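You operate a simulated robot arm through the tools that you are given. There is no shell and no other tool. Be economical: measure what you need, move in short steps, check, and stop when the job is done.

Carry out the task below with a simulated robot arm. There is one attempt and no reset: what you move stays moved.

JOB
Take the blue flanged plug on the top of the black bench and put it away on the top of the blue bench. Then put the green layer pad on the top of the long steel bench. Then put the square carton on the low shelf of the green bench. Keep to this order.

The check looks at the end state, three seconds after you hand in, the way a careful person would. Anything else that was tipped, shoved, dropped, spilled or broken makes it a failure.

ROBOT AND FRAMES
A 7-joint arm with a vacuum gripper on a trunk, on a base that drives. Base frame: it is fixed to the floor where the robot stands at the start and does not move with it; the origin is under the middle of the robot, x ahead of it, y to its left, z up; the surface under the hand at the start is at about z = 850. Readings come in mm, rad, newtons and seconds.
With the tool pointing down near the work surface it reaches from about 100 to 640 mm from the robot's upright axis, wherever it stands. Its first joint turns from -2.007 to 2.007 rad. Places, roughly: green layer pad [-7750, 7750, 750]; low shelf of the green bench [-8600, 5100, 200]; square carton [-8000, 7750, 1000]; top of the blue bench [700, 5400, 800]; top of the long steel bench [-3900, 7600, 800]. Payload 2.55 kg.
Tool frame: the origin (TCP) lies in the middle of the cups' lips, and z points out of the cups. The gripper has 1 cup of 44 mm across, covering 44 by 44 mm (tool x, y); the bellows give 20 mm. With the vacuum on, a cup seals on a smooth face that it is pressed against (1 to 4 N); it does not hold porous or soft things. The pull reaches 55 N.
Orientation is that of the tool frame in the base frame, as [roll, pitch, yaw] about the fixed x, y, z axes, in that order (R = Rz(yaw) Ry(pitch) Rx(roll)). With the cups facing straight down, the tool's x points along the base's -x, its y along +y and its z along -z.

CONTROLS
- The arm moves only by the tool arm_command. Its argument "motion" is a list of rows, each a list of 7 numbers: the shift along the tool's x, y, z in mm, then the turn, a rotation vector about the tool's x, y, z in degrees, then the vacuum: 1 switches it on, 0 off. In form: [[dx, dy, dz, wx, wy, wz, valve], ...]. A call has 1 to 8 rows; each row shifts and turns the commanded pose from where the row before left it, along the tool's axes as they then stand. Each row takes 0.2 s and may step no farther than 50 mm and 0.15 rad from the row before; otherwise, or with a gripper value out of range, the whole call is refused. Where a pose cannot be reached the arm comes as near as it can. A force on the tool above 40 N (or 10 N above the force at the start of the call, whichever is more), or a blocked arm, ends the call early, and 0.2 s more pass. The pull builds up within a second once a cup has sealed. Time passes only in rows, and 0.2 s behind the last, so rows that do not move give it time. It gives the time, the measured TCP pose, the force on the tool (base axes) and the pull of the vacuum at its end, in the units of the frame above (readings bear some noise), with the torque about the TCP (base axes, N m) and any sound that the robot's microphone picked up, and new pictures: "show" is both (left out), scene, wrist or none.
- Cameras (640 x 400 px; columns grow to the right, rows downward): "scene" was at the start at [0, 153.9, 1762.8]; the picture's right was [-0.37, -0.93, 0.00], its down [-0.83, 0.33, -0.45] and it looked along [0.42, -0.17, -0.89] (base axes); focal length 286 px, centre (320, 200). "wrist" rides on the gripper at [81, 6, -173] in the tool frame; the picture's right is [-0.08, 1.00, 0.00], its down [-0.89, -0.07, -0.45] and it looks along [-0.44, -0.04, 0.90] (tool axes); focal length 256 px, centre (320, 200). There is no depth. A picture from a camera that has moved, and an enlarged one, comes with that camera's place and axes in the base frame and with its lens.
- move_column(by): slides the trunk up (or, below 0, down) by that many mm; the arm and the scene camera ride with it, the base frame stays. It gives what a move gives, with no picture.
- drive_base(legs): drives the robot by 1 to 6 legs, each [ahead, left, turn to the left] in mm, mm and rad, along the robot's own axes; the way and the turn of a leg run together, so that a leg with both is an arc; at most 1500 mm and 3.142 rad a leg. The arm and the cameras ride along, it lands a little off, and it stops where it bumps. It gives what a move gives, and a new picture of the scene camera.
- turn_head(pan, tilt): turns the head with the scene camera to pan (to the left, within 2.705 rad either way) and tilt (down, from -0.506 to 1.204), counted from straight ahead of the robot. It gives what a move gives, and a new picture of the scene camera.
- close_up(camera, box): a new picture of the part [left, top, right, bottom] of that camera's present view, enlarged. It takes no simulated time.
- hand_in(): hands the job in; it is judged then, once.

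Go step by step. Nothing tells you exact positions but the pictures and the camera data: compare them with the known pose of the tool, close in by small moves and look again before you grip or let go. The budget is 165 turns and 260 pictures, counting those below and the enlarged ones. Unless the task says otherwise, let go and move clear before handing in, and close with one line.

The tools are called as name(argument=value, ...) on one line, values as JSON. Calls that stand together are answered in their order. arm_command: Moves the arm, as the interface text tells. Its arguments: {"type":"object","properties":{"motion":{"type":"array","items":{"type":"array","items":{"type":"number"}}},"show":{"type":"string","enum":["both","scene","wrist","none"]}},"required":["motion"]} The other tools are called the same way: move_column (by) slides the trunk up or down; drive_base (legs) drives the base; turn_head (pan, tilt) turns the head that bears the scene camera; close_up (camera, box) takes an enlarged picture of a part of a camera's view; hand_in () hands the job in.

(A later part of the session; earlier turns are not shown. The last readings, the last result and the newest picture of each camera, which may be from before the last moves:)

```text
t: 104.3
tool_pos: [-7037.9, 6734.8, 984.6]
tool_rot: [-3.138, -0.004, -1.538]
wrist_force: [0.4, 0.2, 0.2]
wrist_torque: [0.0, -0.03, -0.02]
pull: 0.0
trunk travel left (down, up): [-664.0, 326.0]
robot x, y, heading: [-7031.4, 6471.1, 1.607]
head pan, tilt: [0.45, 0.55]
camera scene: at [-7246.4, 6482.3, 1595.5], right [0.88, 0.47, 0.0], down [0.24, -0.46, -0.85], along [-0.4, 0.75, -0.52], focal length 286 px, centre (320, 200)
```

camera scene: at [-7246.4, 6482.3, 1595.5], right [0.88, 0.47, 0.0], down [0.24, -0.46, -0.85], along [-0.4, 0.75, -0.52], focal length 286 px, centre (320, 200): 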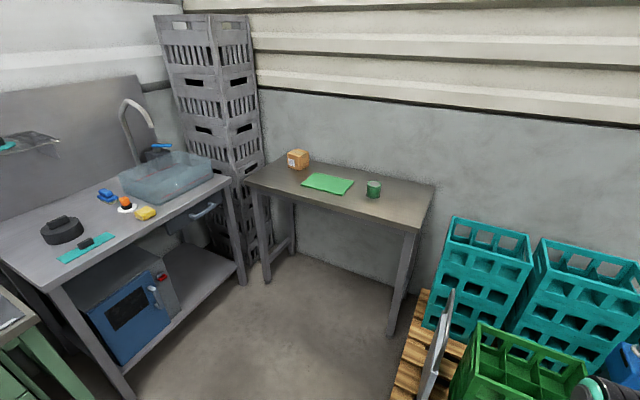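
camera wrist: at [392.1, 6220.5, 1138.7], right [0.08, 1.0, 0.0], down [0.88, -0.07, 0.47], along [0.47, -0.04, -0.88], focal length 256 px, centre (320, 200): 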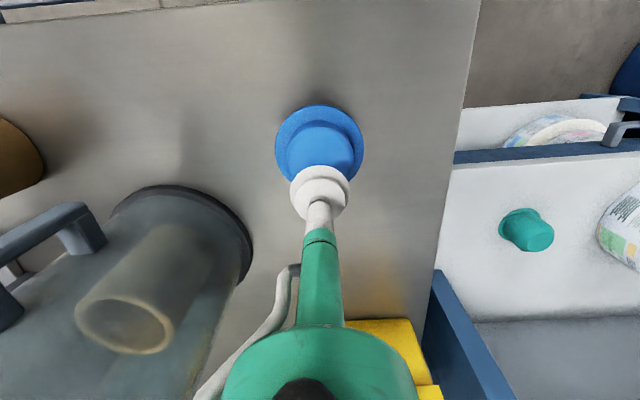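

The table front edge is at y≈7590, with pad and carton on it and enough space to stand in front. I'll drive there in two short legs.

drive_base(legs=[[0, 840, -0.035], [620, 0, 0]])

turn_head(pan=0, tilt=0.8)

```text
t: 111.9
tool_pos: [-7871.8, 7343.0, 983.9]
tool_rot: [-3.138, -0.005, -1.571]
wrist_force: [-0.2, -0.8, -0.2]
wrist_torque: [-0.05, 0.01, -0.02]
pull: 0.0
trunk travel left (down, up): [-664.0, 326.0]
robot x, y, heading: [-7875.0, 7079.0, 1.571]
head pan, tilt: [0.45, 0.55]
camera scene: at [-8088.8, 7098.5, 1595.5], right [0.9, 0.43, 0.0], down [0.23, -0.47, -0.85], along [-0.37, 0.77, -0.52], focal length 286 px, centre (320, 200)
```

scene: 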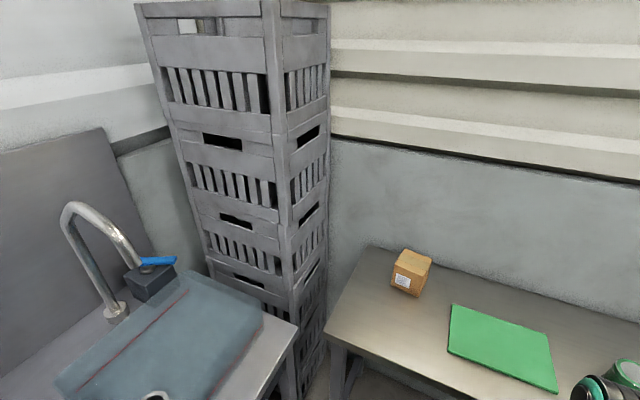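

```text
t: 112.8
tool_pos: [-7871.9, 7341.4, 984.0]
tool_rot: [-3.137, -0.004, -1.572]
wrist_force: [0.0, 0.7, 1.2]
wrist_torque: [-0.02, -0.04, -0.02]
pull: 0.0
trunk travel left (down, up): [-664.0, 326.0]
robot x, y, heading: [-7871.3, 7078.8, 1.573]
head pan, tilt: [0.0, 0.799]
camera scene: at [-8049.8, 7097.7, 1574.2], right [1.0, 0.0, 0.0], down [0.0, -0.72, -0.7], along [0.0, 0.7, -0.72], focal length 286 px, centre (320, 200)
```

scene: 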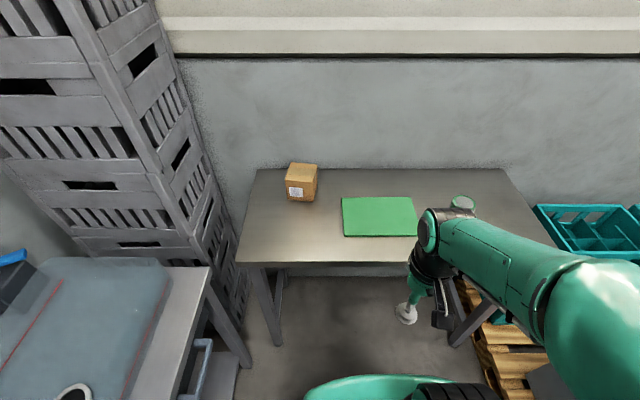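

The table top is at z≈850; the pad (about 240×180) is centred at about (-7857, 7728). I'll move up 130 mm and reach over it.

drive_base(legs=[[130, 0, 0]])

arm_command(motion=[[-45, -3, 0, 0, 0, 0, 0], [-45, -3, 0, 0, 0, 0, 0], [-45, -3, 0, 0, 0, 0, 0], [-45, -3, 0, 0, 0, 0, 0], [-45, -3, 0, 0, 0, 0, 0]])

```text
t: 114.0
tool_pos: [-7872.2, 7473.2, 984.2]
tool_rot: [-3.138, -0.005, -1.573]
wrist_force: [-0.3, 0.6, -0.9]
wrist_torque: [-0.05, 0.0, 0.01]
pull: 0.0
trunk travel left (down, up): [-664.0, 326.0]
robot x, y, heading: [-7871.7, 7206.3, 1.573]
head pan, tilt: [0.0, 0.799]
camera scene: at [-8049.6, 7229.1, 1574.1], right [1.0, 0.0, 0.0], down [0.0, -0.72, -0.7], along [0.0, 0.7, -0.72], focal length 286 px, centre (320, 200)
```

scene: 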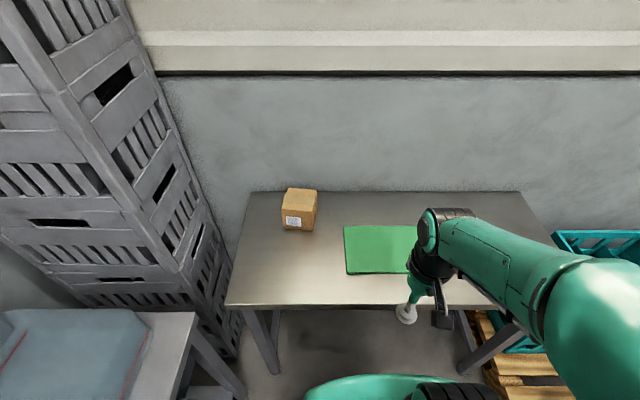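

```text
t: 115.2
tool_pos: [-7856.7, 7693.0, 968.3]
tool_rot: [-3.14, -0.004, -1.571]
wrist_force: [0.0, 0.7, -1.0]
wrist_torque: [-0.03, -0.01, -0.02]
pull: 0.1
out of reach, approached as far as the arm can: row 5
trunk travel left (down, up): [-664.0, 326.0]
robot x, y, heading: [-7875.9, 7207.1, 1.575]
head pan, tilt: [0.0, 0.799]
camera scene: at [-8049.5, 7229.2, 1574.1], right [1.0, 0.0, 0.0], down [0.0, -0.72, -0.7], along [0.0, 0.7, -0.72], focal length 286 px, centre (320, 200)
camera wrist: at [-7865.1, 7611.9, 1140.7], right [-1.0, 0.08, 0.0], down [0.07, 0.89, 0.44], along [0.04, 0.44, -0.9], focal length 256 px, centre (320, 200)
```

scene: 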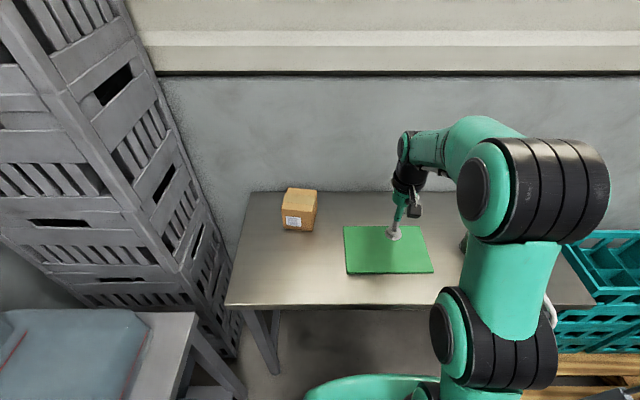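
wrist: 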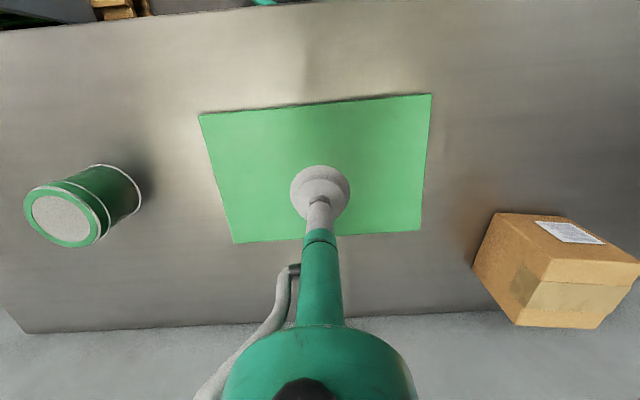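

Pad centre is at about (-7855, 7724). I'll centre and descend most of the way.

arm_command(motion=[[-31, 0, 0, 0, 0, 0, 0], [0, 0, 45, 0, 0, 0, 0], [0, 0, 40, 0, 0, 0, 0]], show="wrist")

```text
t: 116.0
tool_pos: [-7856.6, 7714.2, 870.9]
tool_rot: [-3.14, -0.004, -1.572]
wrist_force: [-0.5, -0.2, 0.9]
wrist_torque: [0.02, -0.03, -0.02]
pull: 0.1
out of reach, approached as far as the arm can: row 1
trunk travel left (down, up): [-664.0, 326.0]
robot x, y, heading: [-7875.6, 7209.3, 1.564]
head pan, tilt: [0.0, 0.799]
camera wrist: at [-7865.2, 7633.1, 1043.7], right [-1.0, 0.08, 0.0], down [0.07, 0.89, 0.44], along [0.04, 0.44, -0.9], focal length 256 px, centre (320, 200)
```

wrist: 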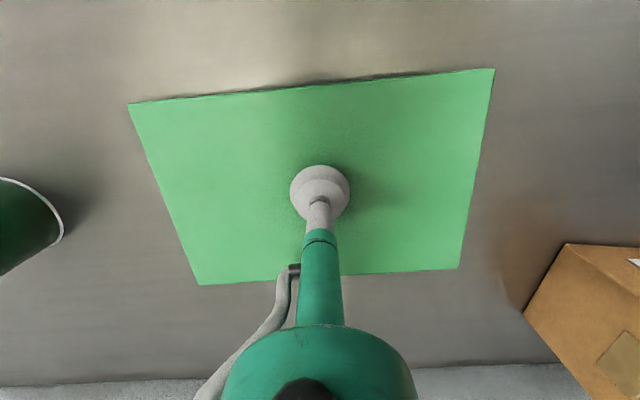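

Nearly centred; a 6 mm correction, then creep down with vacuum on.

arm_command(motion=[[-6, 0, 8, 0, 0, 0, 1], [0, 0, 4, 0, 0, 0, 1], [0, 0, 2, 0, 0, 0, 1], [0, 0, 2, 0, 0, 0, 1], [0, 0, 2, 0, 0, 0, 1], [0, 0, 1, 0, 0, 0, 1], [0, 0, 0, 0, 0, 0, 1], [0, 0, 0, 0, 0, 0, 1]], show="wrist")

```text
t: 117.8
tool_pos: [-7856.4, 7721.4, 855.1]
tool_rot: [-3.137, 0.006, -1.572]
wrist_force: [-0.3, 3.3, 28.6]
wrist_torque: [-0.05, 0.12, -0.07]
pull: 54.6
trunk travel left (down, up): [-664.0, 326.0]
robot x, y, heading: [-7870.8, 7212.2, 1.567]
head pan, tilt: [0.0, 0.799]
camera wrist: at [-7865.1, 7637.6, 1027.6], right [-1.0, 0.08, 0.0], down [0.07, 0.89, 0.45], along [0.04, 0.45, -0.89], focal length 256 px, centre (320, 200)
```

wrist: 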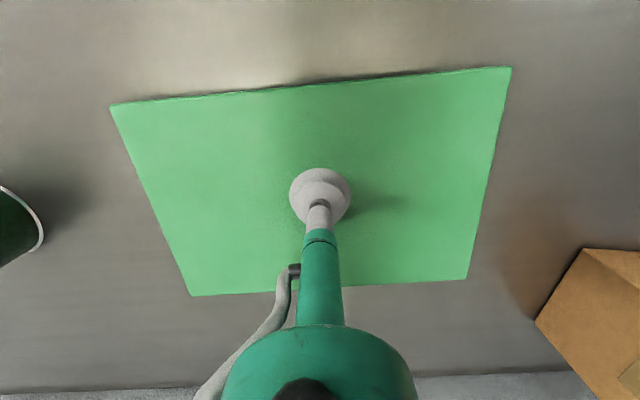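

Sealed on the pad. Lifting by the arm, then by the trunk.

arm_command(motion=[[0, 0, -10, 0, 0, 0, 1], [0, 0, -25, 0, 0, 0, 1], [0, 0, -40, 0, 0, 0, 1]], show="none")

move_column(by=200)

turn_head(pan=-0.2, tilt=0.9)

```text
t: 118.6
tool_pos: [-7857.1, 7717.5, 926.1]
tool_rot: [-3.138, -0.008, -1.572]
wrist_force: [-0.5, -0.3, -0.8]
wrist_torque: [0.03, 0.02, 0.0]
pull: 55.0
trunk travel left (down, up): [-664.0, 326.0]
robot x, y, heading: [-7875.1, 7210.0, 1.573]
head pan, tilt: [0.0, 0.799]
```

```text
t: 120.8
tool_pos: [-7855.8, 7719.4, 1125.9]
tool_rot: [-3.141, -0.004, -1.571]
wrist_force: [-0.3, -0.5, -1.7]
wrist_torque: [-0.02, 0.02, 0.03]
pull: 54.9
trunk travel left (down, up): [-864.0, 126.0]
robot x, y, heading: [-7872.8, 7204.6, 1.574]
head pan, tilt: [0.0, 0.799]
```

```text
t: 121.5
tool_pos: [-7855.8, 7720.3, 1126.6]
tool_rot: [-3.137, -0.002, -1.572]
wrist_force: [0.1, 0.0, -1.8]
wrist_torque: [0.01, 0.03, 0.0]
pull: 54.6
trunk travel left (down, up): [-864.0, 126.0]
robot x, y, heading: [-7875.2, 7207.1, 1.574]
head pan, tilt: [-0.201, 0.901]
camera scene: at [-8034.6, 7220.7, 1766.3], right [0.98, -0.2, 0.0], down [-0.16, -0.77, -0.62], along [0.12, 0.61, -0.78], focal length 286 px, centre (320, 200)
```

scene: 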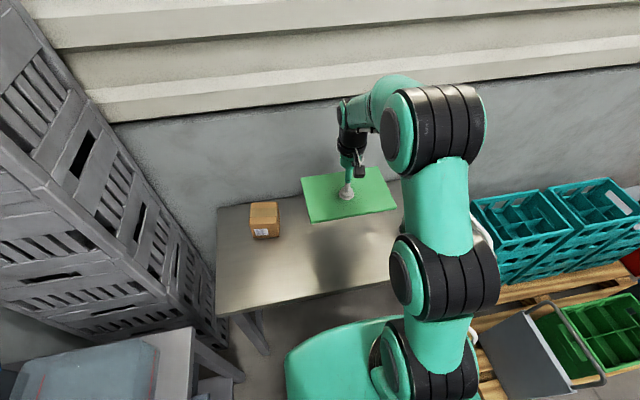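

Pad held flat. Retracting and going back out the same way, then east to the long bench.

arm_command(motion=[[45, 0, 0, 0, 0, 0, 1], [45, 0, 0, 0, 0, 0, 1], [45, 0, 0, 0, 0, 0, 1], [45, 0, 0, 0, 0, 0, 1], [45, 0, 0, 0, 0, 0, 1]], show="none")

drive_base(legs=[[-680, 0, 0], [0, -900, 0], [0, -1500, 0], [0, -1500, 0]])

turn_head(pan=0, tilt=0.5)

```text
t: 122.7
tool_pos: [-7857.1, 7493.2, 1129.3]
tool_rot: [-3.137, -0.002, -1.571]
wrist_force: [0.8, 0.3, -2.4]
wrist_torque: [0.05, 0.02, 0.01]
pull: 54.8
trunk travel left (down, up): [-864.0, 126.0]
robot x, y, heading: [-7874.6, 7207.3, 1.573]
head pan, tilt: [-0.201, 0.901]
```

```text
t: 144.8
tool_pos: [-3960.3, 6771.9, 1129.4]
tool_rot: [-3.138, -0.004, -1.58]
wrist_force: [0.0, 0.0, -1.3]
wrist_torque: [-0.05, 0.01, 0.02]
pull: 55.1
trunk travel left (down, up): [-864.0, 126.0]
robot x, y, heading: [-3978.9, 6485.7, 1.561]
head pan, tilt: [-0.201, 0.901]
camera scene: at [-4140.4, 6498.4, 1766.3], right [0.98, -0.21, 0.0], down [-0.16, -0.77, -0.62], along [0.13, 0.61, -0.78], focal length 286 px, centre (320, 200)
```

scene: 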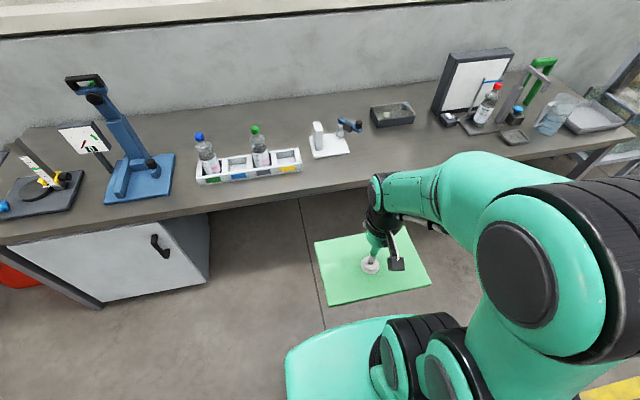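

```text
t: 145.7
tool_pos: [-3960.0, 6770.6, 1129.7]
tool_rot: [-3.139, -0.004, -1.58]
wrist_force: [-0.2, -0.1, -1.2]
wrist_torque: [0.01, 0.02, -0.02]
pull: 55.0
trunk travel left (down, up): [-864.0, 126.0]
robot x, y, heading: [-3981.8, 6485.9, 1.563]
head pan, tilt: [0.0, 0.499]
camera scene: at [-4155.5, 6515.6, 1800.0], right [1.0, -0.01, 0.0], down [0.0, -0.48, -0.88], along [0.01, 0.88, -0.48], focal length 286 px, centre (320, 200)
```

scene: 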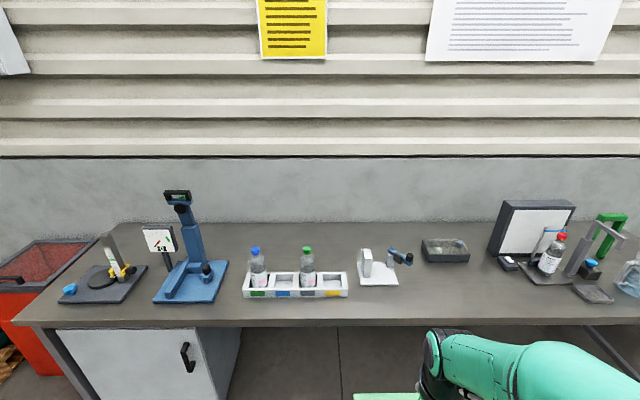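

The long steel bench has a free area about x -3730…-3250, y 7270…7600. I'll place the pad around (-3550, 7430).

drive_base(legs=[[0, -405, 0.01], [430, 0, 0]])

turn_head(pan=-0.2, tilt=0.9)

```text
t: 150.5
tool_pos: [-3556.9, 7199.6, 1129.0]
tool_rot: [-3.139, -0.003, -1.572]
wrist_force: [0.0, -0.2, -1.4]
wrist_torque: [-0.03, -0.01, -0.04]
pull: 54.7
trunk travel left (down, up): [-864.0, 126.0]
robot x, y, heading: [-3576.5, 6911.8, 1.576]
head pan, tilt: [0.0, 0.499]
camera scene: at [-3749.1, 6942.7, 1800.1], right [1.0, 0.0, 0.0], down [0.0, -0.48, -0.88], along [0.0, 0.88, -0.48], focal length 286 px, centre (320, 200)
```

scene: 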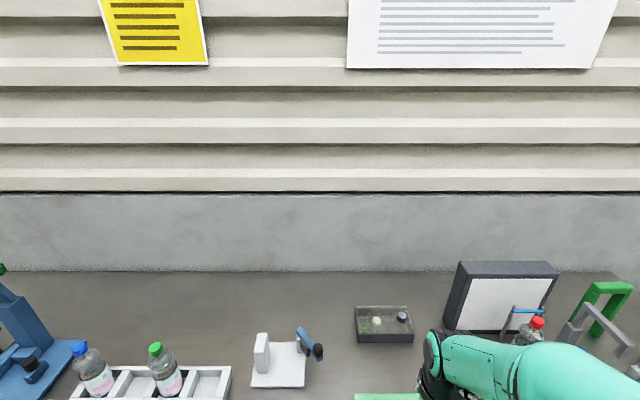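

```text
t: 151.3
tool_pos: [-3556.2, 7198.9, 1128.2]
tool_rot: [-3.136, -0.003, -1.571]
wrist_force: [-0.3, -0.6, -1.7]
wrist_torque: [-0.01, 0.02, 0.03]
pull: 54.9
trunk travel left (down, up): [-864.0, 126.0]
robot x, y, heading: [-3572.9, 6909.7, 1.573]
head pan, tilt: [-0.201, 0.901]
camera scene: at [-3734.1, 6925.0, 1766.3], right [0.98, -0.2, 0.0], down [-0.16, -0.77, -0.62], along [0.12, 0.61, -0.78], focal length 286 px, centre (320, 200)
```

scene: 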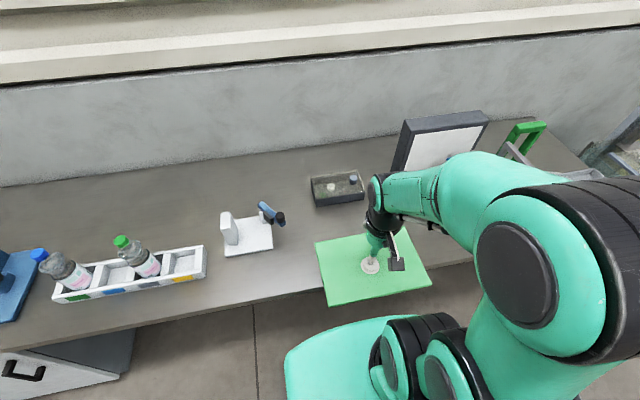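

Extending over the free area.

arm_command(motion=[[-45, 0, 0, 0, 0, 0, 1], [-45, 0, 0, 0, 0, 0, 1], [-45, 0, 0, 0, 0, 0, 1], [-45, 0, 0, 0, 0, 0, 1], [-40, 0, 0, 0, 0, 0, 1]])

```text
t: 152.5
tool_pos: [-3555.4, 7420.1, 1128.6]
tool_rot: [-3.138, -0.005, -1.571]
wrist_force: [0.3, 0.7, -1.3]
wrist_torque: [-0.05, 0.01, 0.0]
pull: 55.1
trunk travel left (down, up): [-864.0, 126.0]
robot x, y, heading: [-3575.2, 6910.1, 1.572]
head pan, tilt: [-0.201, 0.901]
camera scene: at [-3734.0, 6927.2, 1766.2], right [0.98, -0.2, 0.0], down [-0.16, -0.77, -0.62], along [0.12, 0.61, -0.78], focal length 286 px, centre (320, 200)
camera wrist: at [-3563.7, 7340.2, 1301.9], right [-1.0, 0.08, 0.0], down [0.07, 0.9, 0.44], along [0.04, 0.44, -0.9], focal length 256 px, centre (320, 200)
```

scene: 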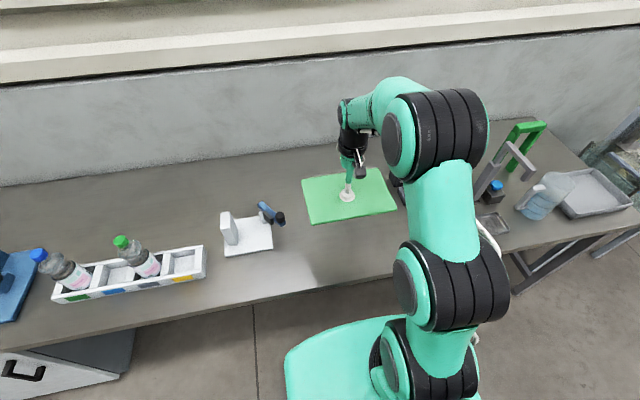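
wrist: 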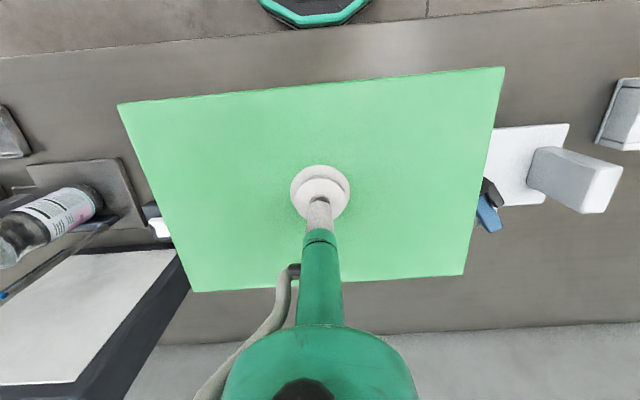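

Clear, but I'll shift 25 mm away from the display frame, then lower and look.

arm_command(motion=[[5, 25, 0, 0, 0, 0, 1]], show="none")

move_column(by=-190)

arm_command(motion=[[0, 0, 5, 0, 0, 0, 1]])

```text
t: 152.9
tool_pos: [-3581.5, 7413.6, 1128.7]
tool_rot: [-3.138, -0.002, -1.571]
wrist_force: [-0.4, -0.1, -1.2]
wrist_torque: [0.0, -0.04, 0.0]
pull: 54.9
trunk travel left (down, up): [-864.0, 126.0]
robot x, y, heading: [-3574.5, 6910.6, 1.57]
head pan, tilt: [-0.201, 0.901]
```

```text
t: 155.0
tool_pos: [-3580.1, 7414.3, 939.8]
tool_rot: [-3.137, -0.003, -1.571]
wrist_force: [-0.3, 0.0, -0.6]
wrist_torque: [-0.02, 0.0, -0.02]
pull: 54.8
trunk travel left (down, up): [-674.0, 316.0]
robot x, y, heading: [-3572.4, 6910.8, 1.573]
head pan, tilt: [-0.201, 0.901]
```

```text
t: 155.4
tool_pos: [-3579.4, 7414.1, 933.9]
tool_rot: [-3.138, -0.002, -1.571]
wrist_force: [-0.8, 0.7, -0.9]
wrist_torque: [-0.01, 0.02, -0.01]
pull: 55.4
trunk travel left (down, up): [-674.0, 316.0]
robot x, y, heading: [-3573.7, 6911.9, 1.573]
head pan, tilt: [-0.201, 0.901]
camera scene: at [-3734.0, 6925.4, 1576.3], right [0.98, -0.2, 0.0], down [-0.16, -0.77, -0.62], along [0.12, 0.61, -0.78], focal length 286 px, centre (320, 200)
camera wrist: at [-3588.2, 7333.4, 1106.8], right [-1.0, 0.08, 0.0], down [0.07, 0.89, 0.44], along [0.04, 0.44, -0.9], focal length 256 px, centre (320, 200)
```

scene: 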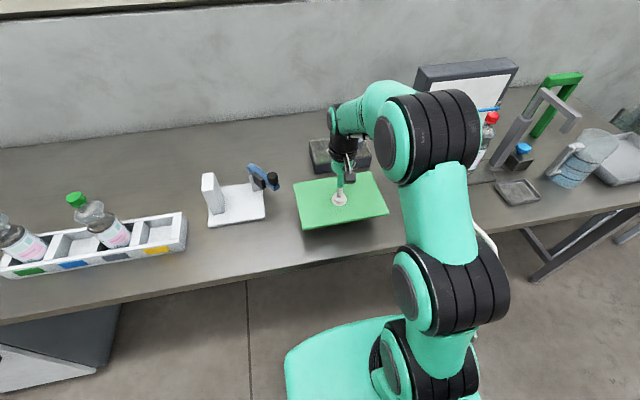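
wrist: 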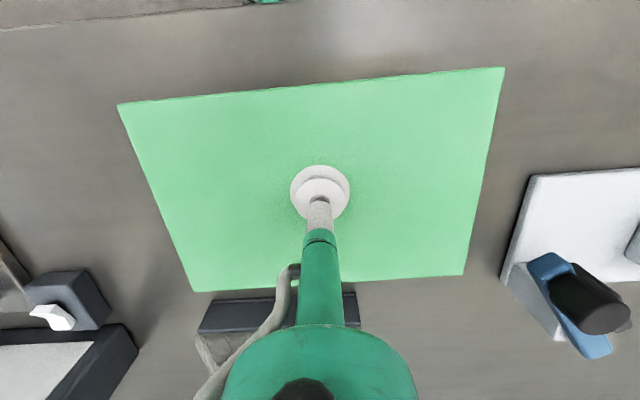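

All clear. Lowering to just above, then creep to contact.

arm_command(motion=[[0, 0, 40, 0, 0, 0, 1], [0, 0, 25, 0, 0, 0, 1], [0, 0, 5, 0, 0, 0, 1], [0, 0, 4, 0, 0, 0, 1], [0, 0, 2, 0, 0, 0, 1], [0, 0, 2, 0, 0, 0, 1]], show="wrist")

```text
t: 156.8
tool_pos: [-3579.5, 7413.3, 859.3]
tool_rot: [-3.138, 0.003, -1.57]
wrist_force: [0.0, -4.1, 27.4]
wrist_torque: [-0.42, 0.05, 0.0]
pull: 54.8
trunk travel left (down, up): [-674.0, 316.0]
robot x, y, heading: [-3573.1, 6910.6, 1.57]
head pan, tilt: [-0.201, 0.901]
camera wrist: at [-3588.1, 7331.7, 1032.4], right [-1.0, 0.08, 0.0], down [0.07, 0.89, 0.45], along [0.04, 0.45, -0.89], focal length 256 px, centre (320, 200)
```

wrist: 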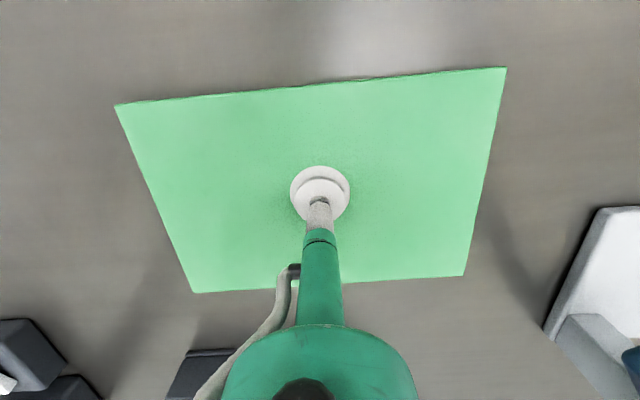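

Contact is firm at z≈858; releasing and rising.

arm_command(motion=[[0, 0, -4, 0, 0, 0, 0], [0, 0, 0, 0, 0, 0, 0], [0, 0, 0, 0, 0, 0, 0], [0, 0, 0, 0, 0, 0, 0], [0, 0, -20, 0, 0, 0, 0], [0, 0, -40, 0, 0, 0, 0]], show="wrist")

```text
t: 158.2
tool_pos: [-3579.9, 7413.4, 919.5]
tool_rot: [-3.136, -0.002, -1.57]
wrist_force: [-0.1, 0.0, -0.2]
wrist_torque: [0.02, 0.02, -0.01]
pull: 0.0
trunk travel left (down, up): [-674.0, 316.0]
robot x, y, heading: [-3573.3, 6914.9, 1.566]
head pan, tilt: [-0.201, 0.901]
camera wrist: at [-3588.5, 7332.4, 1092.4], right [-1.0, 0.08, 0.0], down [0.07, 0.89, 0.44], along [0.04, 0.44, -0.9], focal length 256 px, centre (320, 200)
```

wrist: 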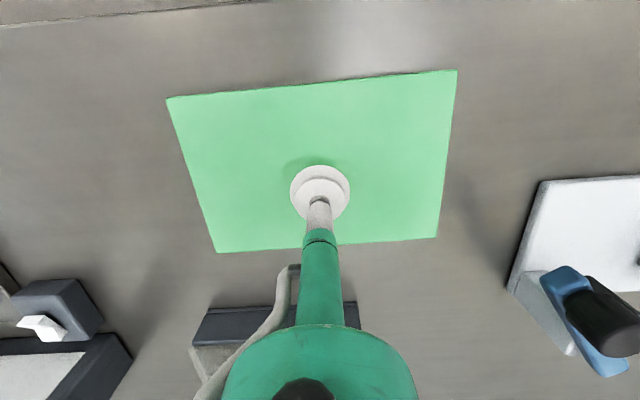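

The pad lies flat on the long bench. Next the carton: raise, retract, and return to the corner table.

arm_command(motion=[[0, 0, -45, 0, 0, 0, 0], [45, 0, 0, 0, 0, 0, 0], [45, 0, 0, 0, 0, 0, 0], [45, 0, 0, 0, 0, 0, 0], [45, 0, 0, 0, 0, 0, 0], [45, 0, 0, 0, 0, 0, 0]], show="none")

move_column(by=150)

drive_base(legs=[[-390, 0, 0], [0, 1490, 0], [0, 1490, 0], [0, 1450, 0]])

turn_head(pan=0, tilt=0.6)

```text
t: 159.6
tool_pos: [-3581.5, 7187.1, 966.4]
tool_rot: [-3.137, -0.001, -1.572]
wrist_force: [-0.6, 0.6, -0.3]
wrist_torque: [0.04, 0.02, -0.01]
pull: 0.1
trunk travel left (down, up): [-674.0, 316.0]
robot x, y, heading: [-3573.1, 6911.2, 1.567]
head pan, tilt: [-0.201, 0.901]
```

```text
t: 161.4
tool_pos: [-3580.7, 7188.1, 1116.4]
tool_rot: [-3.138, -0.004, -1.57]
wrist_force: [-1.1, 0.3, -0.2]
wrist_torque: [0.01, -0.02, -0.01]
pull: 0.1
trunk travel left (down, up): [-824.0, 166.0]
robot x, y, heading: [-3572.4, 6910.4, 1.572]
head pan, tilt: [-0.201, 0.901]
```

```text
t: 184.6
tool_pos: [-8026.8, 6711.6, 1117.3]
tool_rot: [-3.137, -0.003, -1.542]
wrist_force: [-0.3, 0.6, 0.0]
wrist_torque: [0.02, -0.02, 0.02]
pull: 0.1
trunk travel left (down, up): [-824.0, 166.0]
robot x, y, heading: [-8009.3, 6431.4, 1.605]
head pan, tilt: [-0.201, 0.901]
camera scene: at [-8171.7, 6443.5, 1726.2], right [0.99, -0.17, 0.0], down [-0.13, -0.77, -0.62], along [0.11, 0.61, -0.78], focal length 286 px, centre (320, 200)
```

scene: 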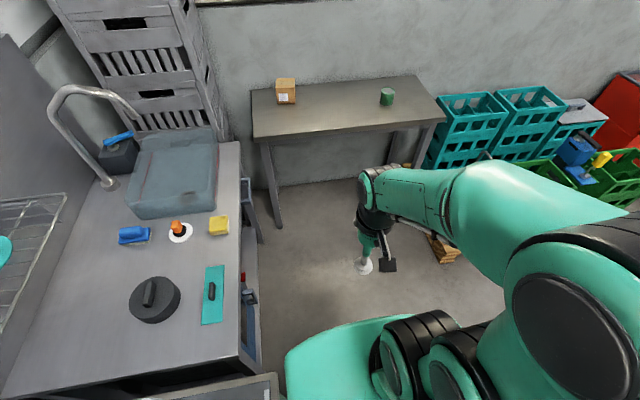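

```text
t: 185.4
tool_pos: [-8025.7, 6712.3, 1117.6]
tool_rot: [-3.138, -0.003, -1.542]
wrist_force: [-0.5, -0.1, -0.2]
wrist_torque: [-0.03, 0.01, 0.02]
pull: 0.0
trunk travel left (down, up): [-824.0, 166.0]
robot x, y, heading: [-8011.9, 6431.9, 1.6]
head pan, tilt: [0.0, 0.6]
camera scene: at [-8186.7, 6457.5, 1751.0], right [1.0, 0.03, 0.0], down [0.02, -0.57, -0.82], along [-0.02, 0.82, -0.57], focal length 286 px, centre (320, 200)
```

scene: 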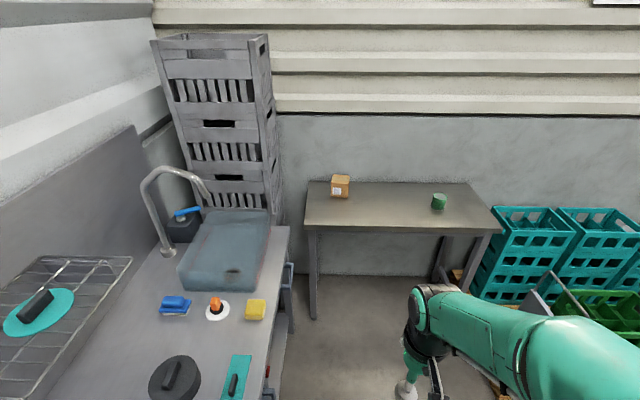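

The sink bench edge is at x≈-8340, so I'll keep x≈-7990 and drive up to the table.

drive_base(legs=[[0, -20, -0.03], [830, 0, 0]])

turn_head(pan=0.1, tilt=0.9)

```text
t: 190.2
tool_pos: [-8000.0, 7539.6, 1116.5]
tool_rot: [-3.139, -0.004, -1.57]
wrist_force: [0.0, -0.8, 0.3]
wrist_torque: [0.01, 0.03, 0.02]
pull: 0.1
trunk travel left (down, up): [-824.0, 166.0]
robot x, y, heading: [-7995.8, 7261.2, 1.575]
head pan, tilt: [0.0, 0.6]
camera scene: at [-8167.4, 7289.6, 1751.0], right [1.0, 0.0, 0.0], down [0.0, -0.57, -0.82], along [0.0, 0.82, -0.57], focal length 286 px, centre (320, 200)
```

scene: 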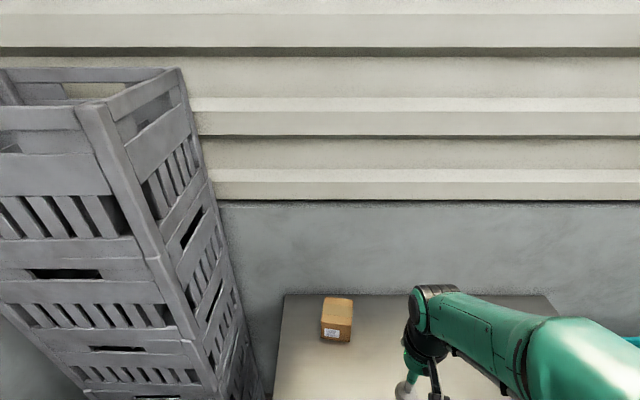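

```text
t: 191.0
tool_pos: [-7999.9, 7538.8, 1115.0]
tool_rot: [-3.138, -0.004, -1.568]
wrist_force: [-0.5, -0.4, 0.6]
wrist_torque: [-0.02, -0.01, -0.03]
pull: 0.0
trunk travel left (down, up): [-824.0, 166.0]
robot x, y, heading: [-7990.7, 7260.3, 1.571]
head pan, tilt: [0.099, 0.901]
camera scene: at [-8174.8, 7275.8, 1726.3], right [0.99, 0.1, 0.0], down [0.08, -0.78, -0.62], along [-0.06, 0.62, -0.78], focal length 286 px, centre (320, 200)
```

scene: 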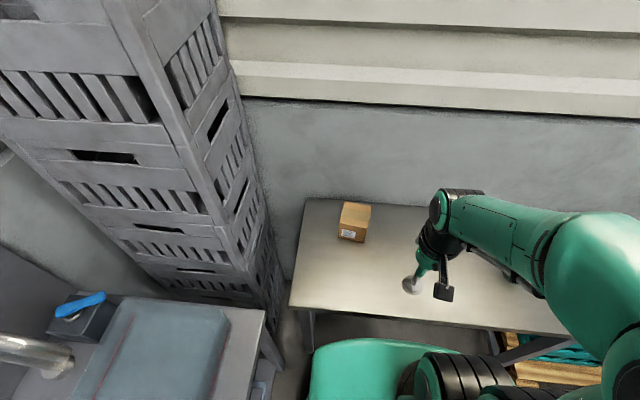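

The carton is about 95 mm wide, centred near (-8109, 7848). I'll extend toward it at height.

arm_command(motion=[[-42, 15, 0, 0, 0, 0, 0], [-42, 15, 0, 0, 0, 0, 0], [-42, 15, 0, 0, 0, 0, 0], [-42, 15, 0, 0, 0, 0, 0], [-42, 15, 0, 0, 0, 0, 0], [-42, 15, 0, 0, 0, 0, 0]])

```text
t: 192.4
tool_pos: [-8088.2, 7781.2, 1099.7]
tool_rot: [-3.137, -0.004, -1.567]
wrist_force: [-0.1, -0.2, 0.0]
wrist_torque: [-0.06, 0.01, 0.01]
pull: 0.1
out of reach, approached as far as the arm can: row 6
trunk travel left (down, up): [-824.0, 166.0]
robot x, y, heading: [-7992.1, 7260.1, 1.571]
head pan, tilt: [0.099, 0.901]
camera scene: at [-8175.7, 7278.9, 1726.1], right [0.99, 0.1, 0.0], down [0.08, -0.78, -0.62], along [-0.06, 0.62, -0.78], focal length 286 px, centre (320, 200)
camera wrist: at [-8096.2, 7701.4, 1272.7], right [-1.0, 0.08, 0.0], down [0.07, 0.89, 0.44], along [0.04, 0.44, -0.9], focal length 256 px, centre (320, 200)
```

scene: 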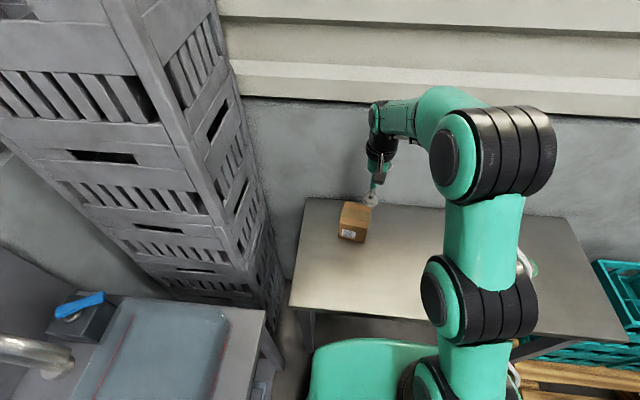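
wrist: 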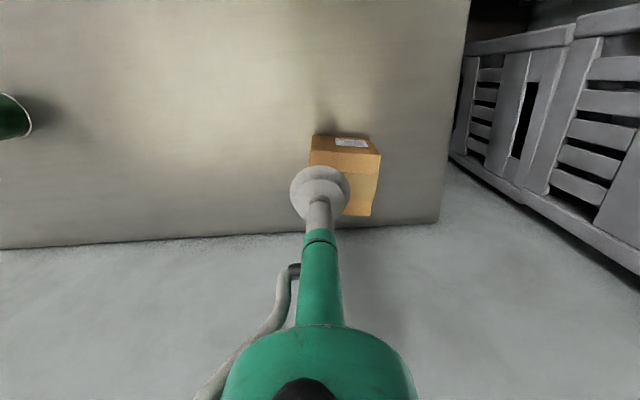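

I'll lower the trunk and close in for a good look at the top of the carton.

move_column(by=-80)

arm_command(motion=[[-30, 20, 0, 0, 0, 0, 0]])

close_up(camera="wrist", box=[240, 80, 440, 240])

close_up(camera="scene", box=[300, 150, 440, 270])

```text
t: 193.6
tool_pos: [-8086.9, 7781.5, 1020.9]
tool_rot: [-3.138, -0.001, -1.569]
wrist_force: [-0.1, -0.4, -0.2]
wrist_torque: [-0.01, 0.04, 0.01]
pull: 0.1
trunk travel left (down, up): [-744.0, 246.0]
robot x, y, heading: [-7989.8, 7262.6, 1.57]
head pan, tilt: [0.099, 0.901]
```

```text
t: 194.0
tool_pos: [-8100.1, 7792.1, 1009.1]
tool_rot: [-3.137, -0.003, -1.57]
wrist_force: [-0.1, -0.6, 0.3]
wrist_torque: [-0.01, -0.01, 0.04]
pull: 0.0
out of reach, approached as far as the arm can: row 1
trunk travel left (down, up): [-744.0, 246.0]
robot x, y, heading: [-7993.7, 7260.6, 1.572]
head pan, tilt: [0.099, 0.901]
camera scene: at [-8175.3, 7276.8, 1646.2], right [0.99, 0.1, 0.0], down [0.08, -0.78, -0.62], along [-0.06, 0.62, -0.78], focal length 286 px, centre (320, 200)
camera wrist: at [-8107.2, 7711.1, 1182.8], right [-1.0, 0.08, 0.0], down [0.07, 0.89, 0.44], along [0.04, 0.44, -0.9], focal length 256 px, centre (320, 200)
```

scene: 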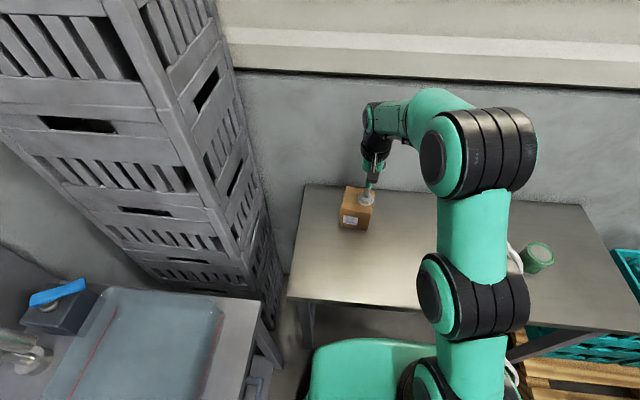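
wrist: 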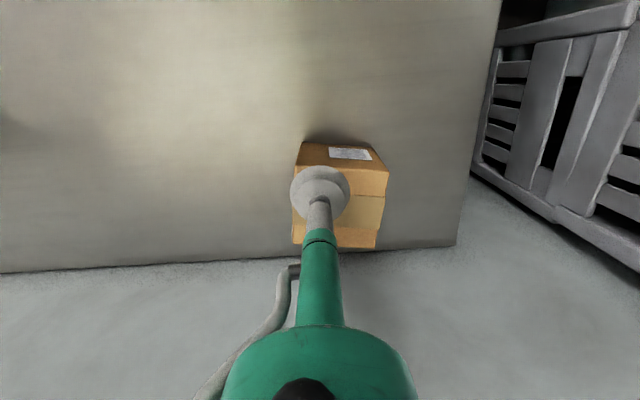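

```text
2.50 times, centred on (340, 160) of wrist
camera zoom: at [-8107.2, 7711.1, 1182.8], right [-1.0, 0.08, 0.0], down [0.07, 0.89, 0.44], along [0.04, 0.44, -0.9], focal length 640 px, centre (270, 300)
```

zoom: 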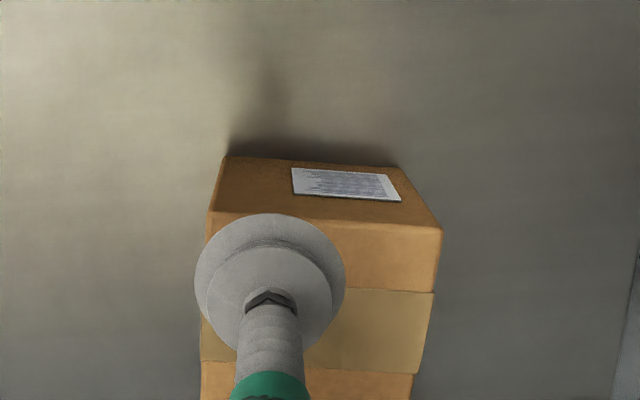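

```text
3.33 times, centred on (370, 210) of scene
camera zoom: at [-8175.3, 7276.8, 1646.2], right [0.99, 0.1, 0.0], down [0.08, -0.78, -0.62], along [-0.06, 0.62, -0.78], focal length 954 px, centre (153, 167)
```

zoom: 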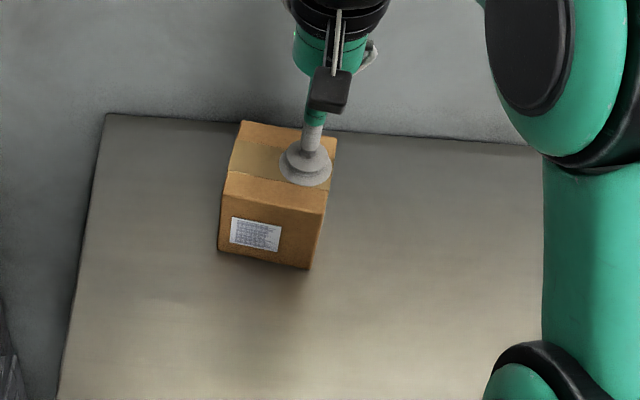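

A tape strip runs across the middle of the top, centred at about (-8115, 7843). I'm at the reach limit at this arm height, so I'll move the base a little closer and work with the trunk higher and the arm lower.

drive_base(legs=[[22, 45, 0]])

move_column(by=100)

arm_command(motion=[[0, 0, 45, 0, 0, 0, 0], [0, 0, 45, 0, 0, 0, 0], [0, -20, 20, 0, 0, 0, 0], [-25, -10, 0, 0, 0, 0, 0]])

```text
t: 194.9
tool_pos: [-8145.4, 7813.3, 1009.7]
tool_rot: [-3.138, -0.003, -1.57]
wrist_force: [0.4, -0.6, -0.8]
wrist_torque: [-0.02, -0.06, -0.02]
pull: 0.1
trunk travel left (down, up): [-744.0, 246.0]
robot x, y, heading: [-8035.5, 7281.5, 1.57]
head pan, tilt: [0.099, 0.901]
camera scene: at [-8221.7, 7298.7, 1646.0], right [0.99, 0.1, 0.0], down [0.08, -0.78, -0.62], along [-0.06, 0.62, -0.78], focal length 286 px, centre (320, 200)
```

scene: 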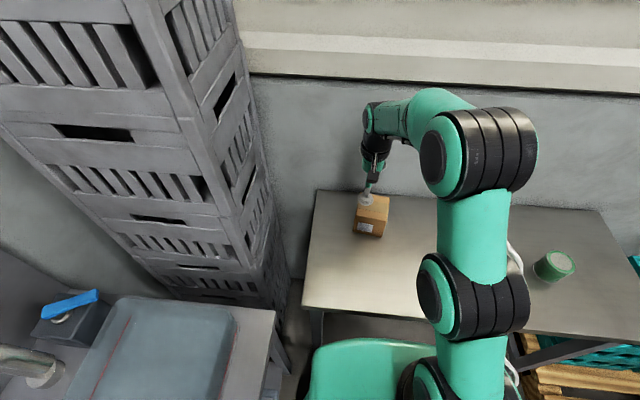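

```text
t: 196.2
tool_pos: [-8145.0, 7813.3, 1110.4]
tool_rot: [-3.138, 0.0, -1.569]
wrist_force: [-0.3, -0.1, 0.7]
wrist_torque: [-0.03, 0.03, 0.0]
pull: 0.1
trunk travel left (down, up): [-844.0, 146.0]
robot x, y, heading: [-8034.9, 7282.9, 1.572]
head pan, tilt: [0.099, 0.901]
```

```text
t: 197.2
tool_pos: [-8112.0, 7838.1, 1000.4]
tool_rot: [-3.138, -0.002, -1.569]
wrist_force: [-1.0, 0.8, -0.6]
wrist_torque: [-0.08, 0.0, -0.05]
pull: 0.0
trunk travel left (down, up): [-844.0, 146.0]
robot x, y, heading: [-8035.8, 7283.0, 1.568]
head pan, tilt: [0.099, 0.901]
camera scene: at [-8220.0, 7299.5, 1746.2], right [0.99, 0.1, 0.0], down [0.08, -0.78, -0.62], along [-0.06, 0.62, -0.78], focal length 286 px, centre (320, 200)
camera wrist: at [-8120.7, 7757.6, 1172.9], right [-1.0, 0.08, 0.0], down [0.07, 0.89, 0.44], along [0.04, 0.44, -0.9], focal length 256 px, centre (320, 200)
```

scene: 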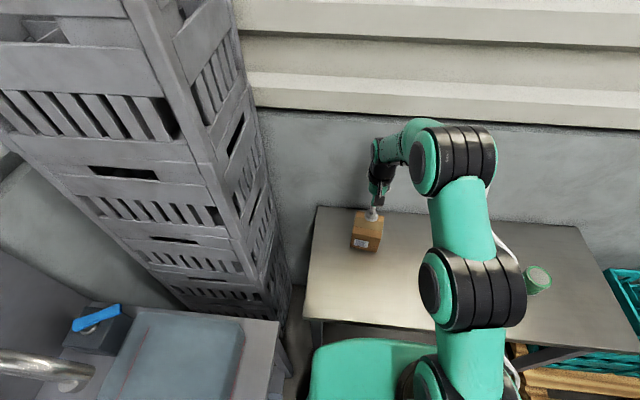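
wrist: 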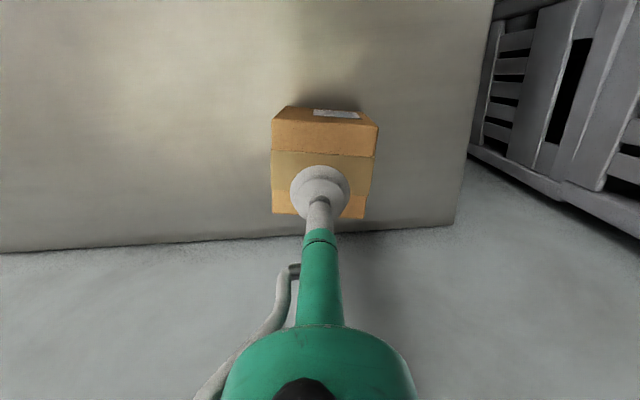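

Aligned over the tape. Descending to about z=965 and checking.

arm_command(motion=[[0, 2, 35, 0, 0, 0, 0]], show="wrist")

close_up(camera="scene", box=[310, 170, 430, 270])

```text
t: 197.7
tool_pos: [-8115.1, 7839.3, 964.9]
tool_rot: [-3.138, -0.001, -1.568]
wrist_force: [-0.3, 0.8, -0.7]
wrist_torque: [-0.03, -0.04, 0.01]
pull: 0.1
trunk travel left (down, up): [-844.0, 146.0]
robot x, y, heading: [-8034.1, 7282.3, 1.572]
head pan, tilt: [0.099, 0.901]
camera wrist: at [-8123.5, 7758.4, 1138.0], right [-1.0, 0.08, 0.0], down [0.07, 0.89, 0.44], along [0.04, 0.44, -0.9], focal length 256 px, centre (320, 200)
```

wrist: 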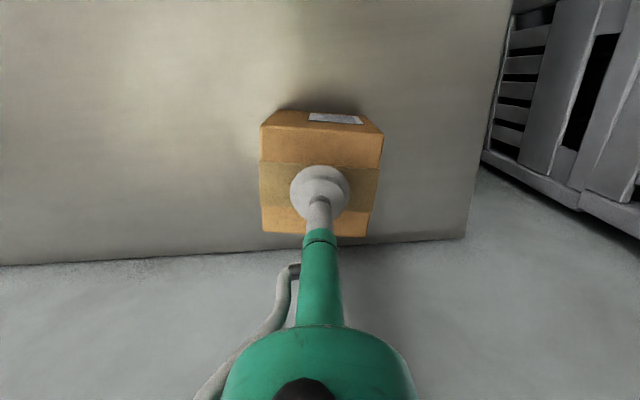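

```text
4.00 times, centred on (370, 220) of scene
camera zoom: at [-8220.1, 7299.9, 1746.2], right [0.99, 0.1, 0.0], down [0.08, -0.78, -0.62], along [-0.06, 0.62, -0.78], focal length 1144 px, centre (120, 120)
```

zoom: 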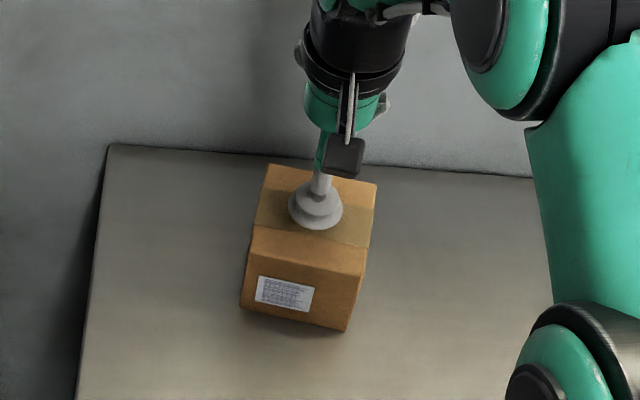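

Centred on the tape. Creeping down with vacuum on.

arm_command(motion=[[0, 0, 8, 0, 0, 0, 1], [0, 0, 4, 0, 0, 0, 1], [0, 0, 3, 0, 0, 0, 1], [0, 0, 3, 0, 0, 0, 1], [0, 0, 2, 0, 0, 0, 1], [0, 0, 2, 0, 0, 0, 1], [0, 0, 0, 0, 0, 0, 1], [0, 0, 0, 0, 0, 0, 1]], show="wrist")

```text
t: 199.4
tool_pos: [-8115.8, 7836.9, 943.8]
tool_rot: [-3.138, 0.002, -1.569]
wrist_force: [0.7, -3.0, 8.3]
wrist_torque: [0.2, 0.01, 0.0]
pull: 54.7
trunk travel left (down, up): [-844.0, 146.0]
robot x, y, heading: [-8038.8, 7282.5, 1.577]
head pan, tilt: [0.099, 0.901]
camera wrist: at [-8122.9, 7755.6, 1117.2], right [-1.0, 0.08, 0.0], down [0.07, 0.89, 0.45], along [0.04, 0.45, -0.89], focal length 256 px, centre (320, 200)
```

wrist: 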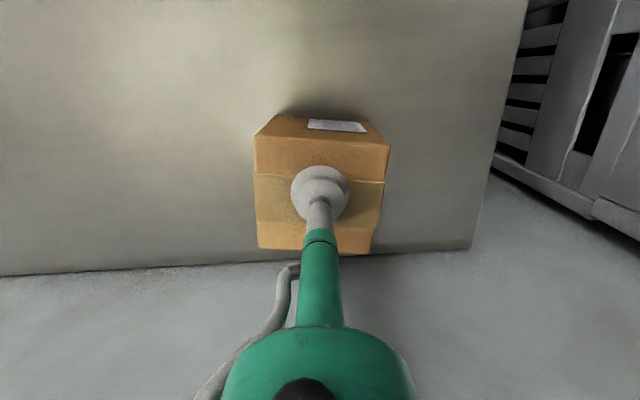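

Sealed. Lifting gently.

arm_command(motion=[[0, 0, -6, 0, 0, 0, 1], [0, 0, -15, 0, 0, 0, 1], [0, 0, -25, 0, 0, 0, 1], [0, 0, 0, 0, 0, 0, 1]], show="wrist")

move_column(by=120)

```text
t: 200.4
tool_pos: [-8115.8, 7838.1, 989.5]
tool_rot: [-3.138, -0.003, -1.568]
wrist_force: [-0.5, -1.1, -3.1]
wrist_torque: [-0.01, -0.03, -0.03]
pull: 54.7
trunk travel left (down, up): [-844.0, 146.0]
robot x, y, heading: [-8036.3, 7285.8, 1.573]
head pan, tilt: [0.099, 0.901]
camera wrist: at [-8123.9, 7756.5, 1161.9], right [-1.0, 0.08, 0.0], down [0.07, 0.89, 0.44], along [0.04, 0.44, -0.9], focal length 256 px, centre (320, 200)
```

wrist: 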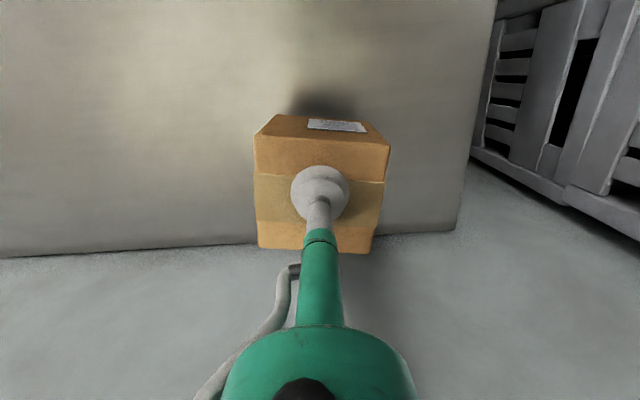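

```text
t: 201.9
tool_pos: [-8115.7, 7837.2, 1109.6]
tool_rot: [-3.138, -0.001, -1.566]
wrist_force: [-0.4, -0.4, -3.1]
wrist_torque: [-0.02, 0.02, 0.02]
pull: 55.2
trunk travel left (down, up): [-964.0, 26.0]
robot x, y, heading: [-8040.2, 7283.0, 1.572]
head pan, tilt: [0.099, 0.901]
```

Carton held (about 0.3 kg). Retract, back out, and turn to face the green bench.

arm_command(motion=[[45, -12, 0, 0, 0, 0, 1], [45, -12, 0, 0, 0, 0, 1], [45, -12, 0, 0, 0, 0, 1], [45, -12, 0, 0, 0, 0, 1], [45, -12, 0, 0, 0, 0, 1], [35, -12, 0, 0, 0, 0, 1]], show="none")

drive_base(legs=[[-800, 0, 0], [0, -450, 0], [0, 0, 1.571]])

turn_head(pan=0.6, tilt=0.5)

```text
t: 203.3
tool_pos: [-8043.0, 7575.4, 1109.4]
tool_rot: [-3.14, 0.001, -1.57]
wrist_force: [0.4, -0.5, -1.4]
wrist_torque: [0.01, 0.02, 0.02]
pull: 55.0
trunk travel left (down, up): [-964.0, 26.0]
robot x, y, heading: [-8035.5, 7280.7, 1.576]
head pan, tilt: [0.099, 0.901]
```

```text
t: 213.8
tool_pos: [-7886.2, 6476.7, 1109.6]
tool_rot: [-3.14, -0.003, 0.001]
wrist_force: [-0.8, 0.9, -1.4]
wrist_torque: [0.0, 0.01, 0.0]
pull: 54.7
trunk travel left (down, up): [-964.0, 26.0]
robot x, y, heading: [-7592.6, 6485.7, -3.143]
head pan, tilt: [0.099, 0.901]
camera scene: at [-7603.5, 6298.9, 1866.2], right [-0.1, 0.99, 0.0], down [0.78, 0.08, -0.62], along [-0.62, -0.06, -0.78], focal length 286 px, centre (320, 200)
```

scene: 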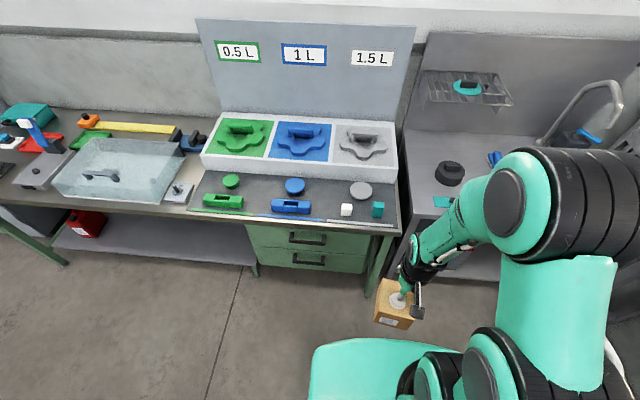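

```text
t: 214.7
tool_pos: [-7885.2, 6477.6, 1109.1]
tool_rot: [-3.138, -0.002, -0.001]
wrist_force: [-0.2, -0.7, -1.6]
wrist_torque: [-0.01, -0.03, -0.02]
pull: 54.7
trunk travel left (down, up): [-964.0, 26.0]
robot x, y, heading: [-7590.7, 6478.5, -3.138]
head pan, tilt: [0.6, 0.499]
camera scene: at [-7603.5, 6255.1, 1900.1], right [-0.56, 0.83, 0.0], down [0.4, 0.27, -0.88], along [-0.72, -0.5, -0.48], focal length 286 px, centre (320, 200)
```

scene: 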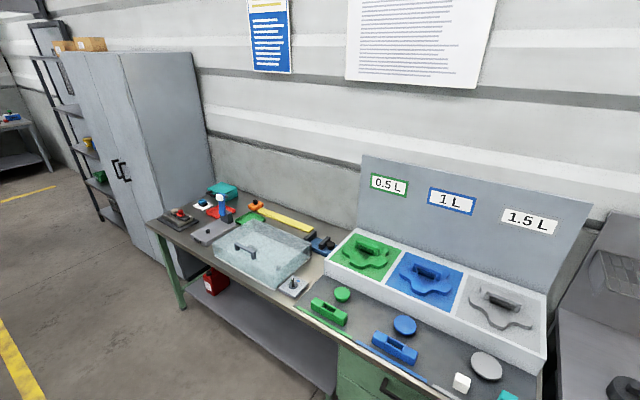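

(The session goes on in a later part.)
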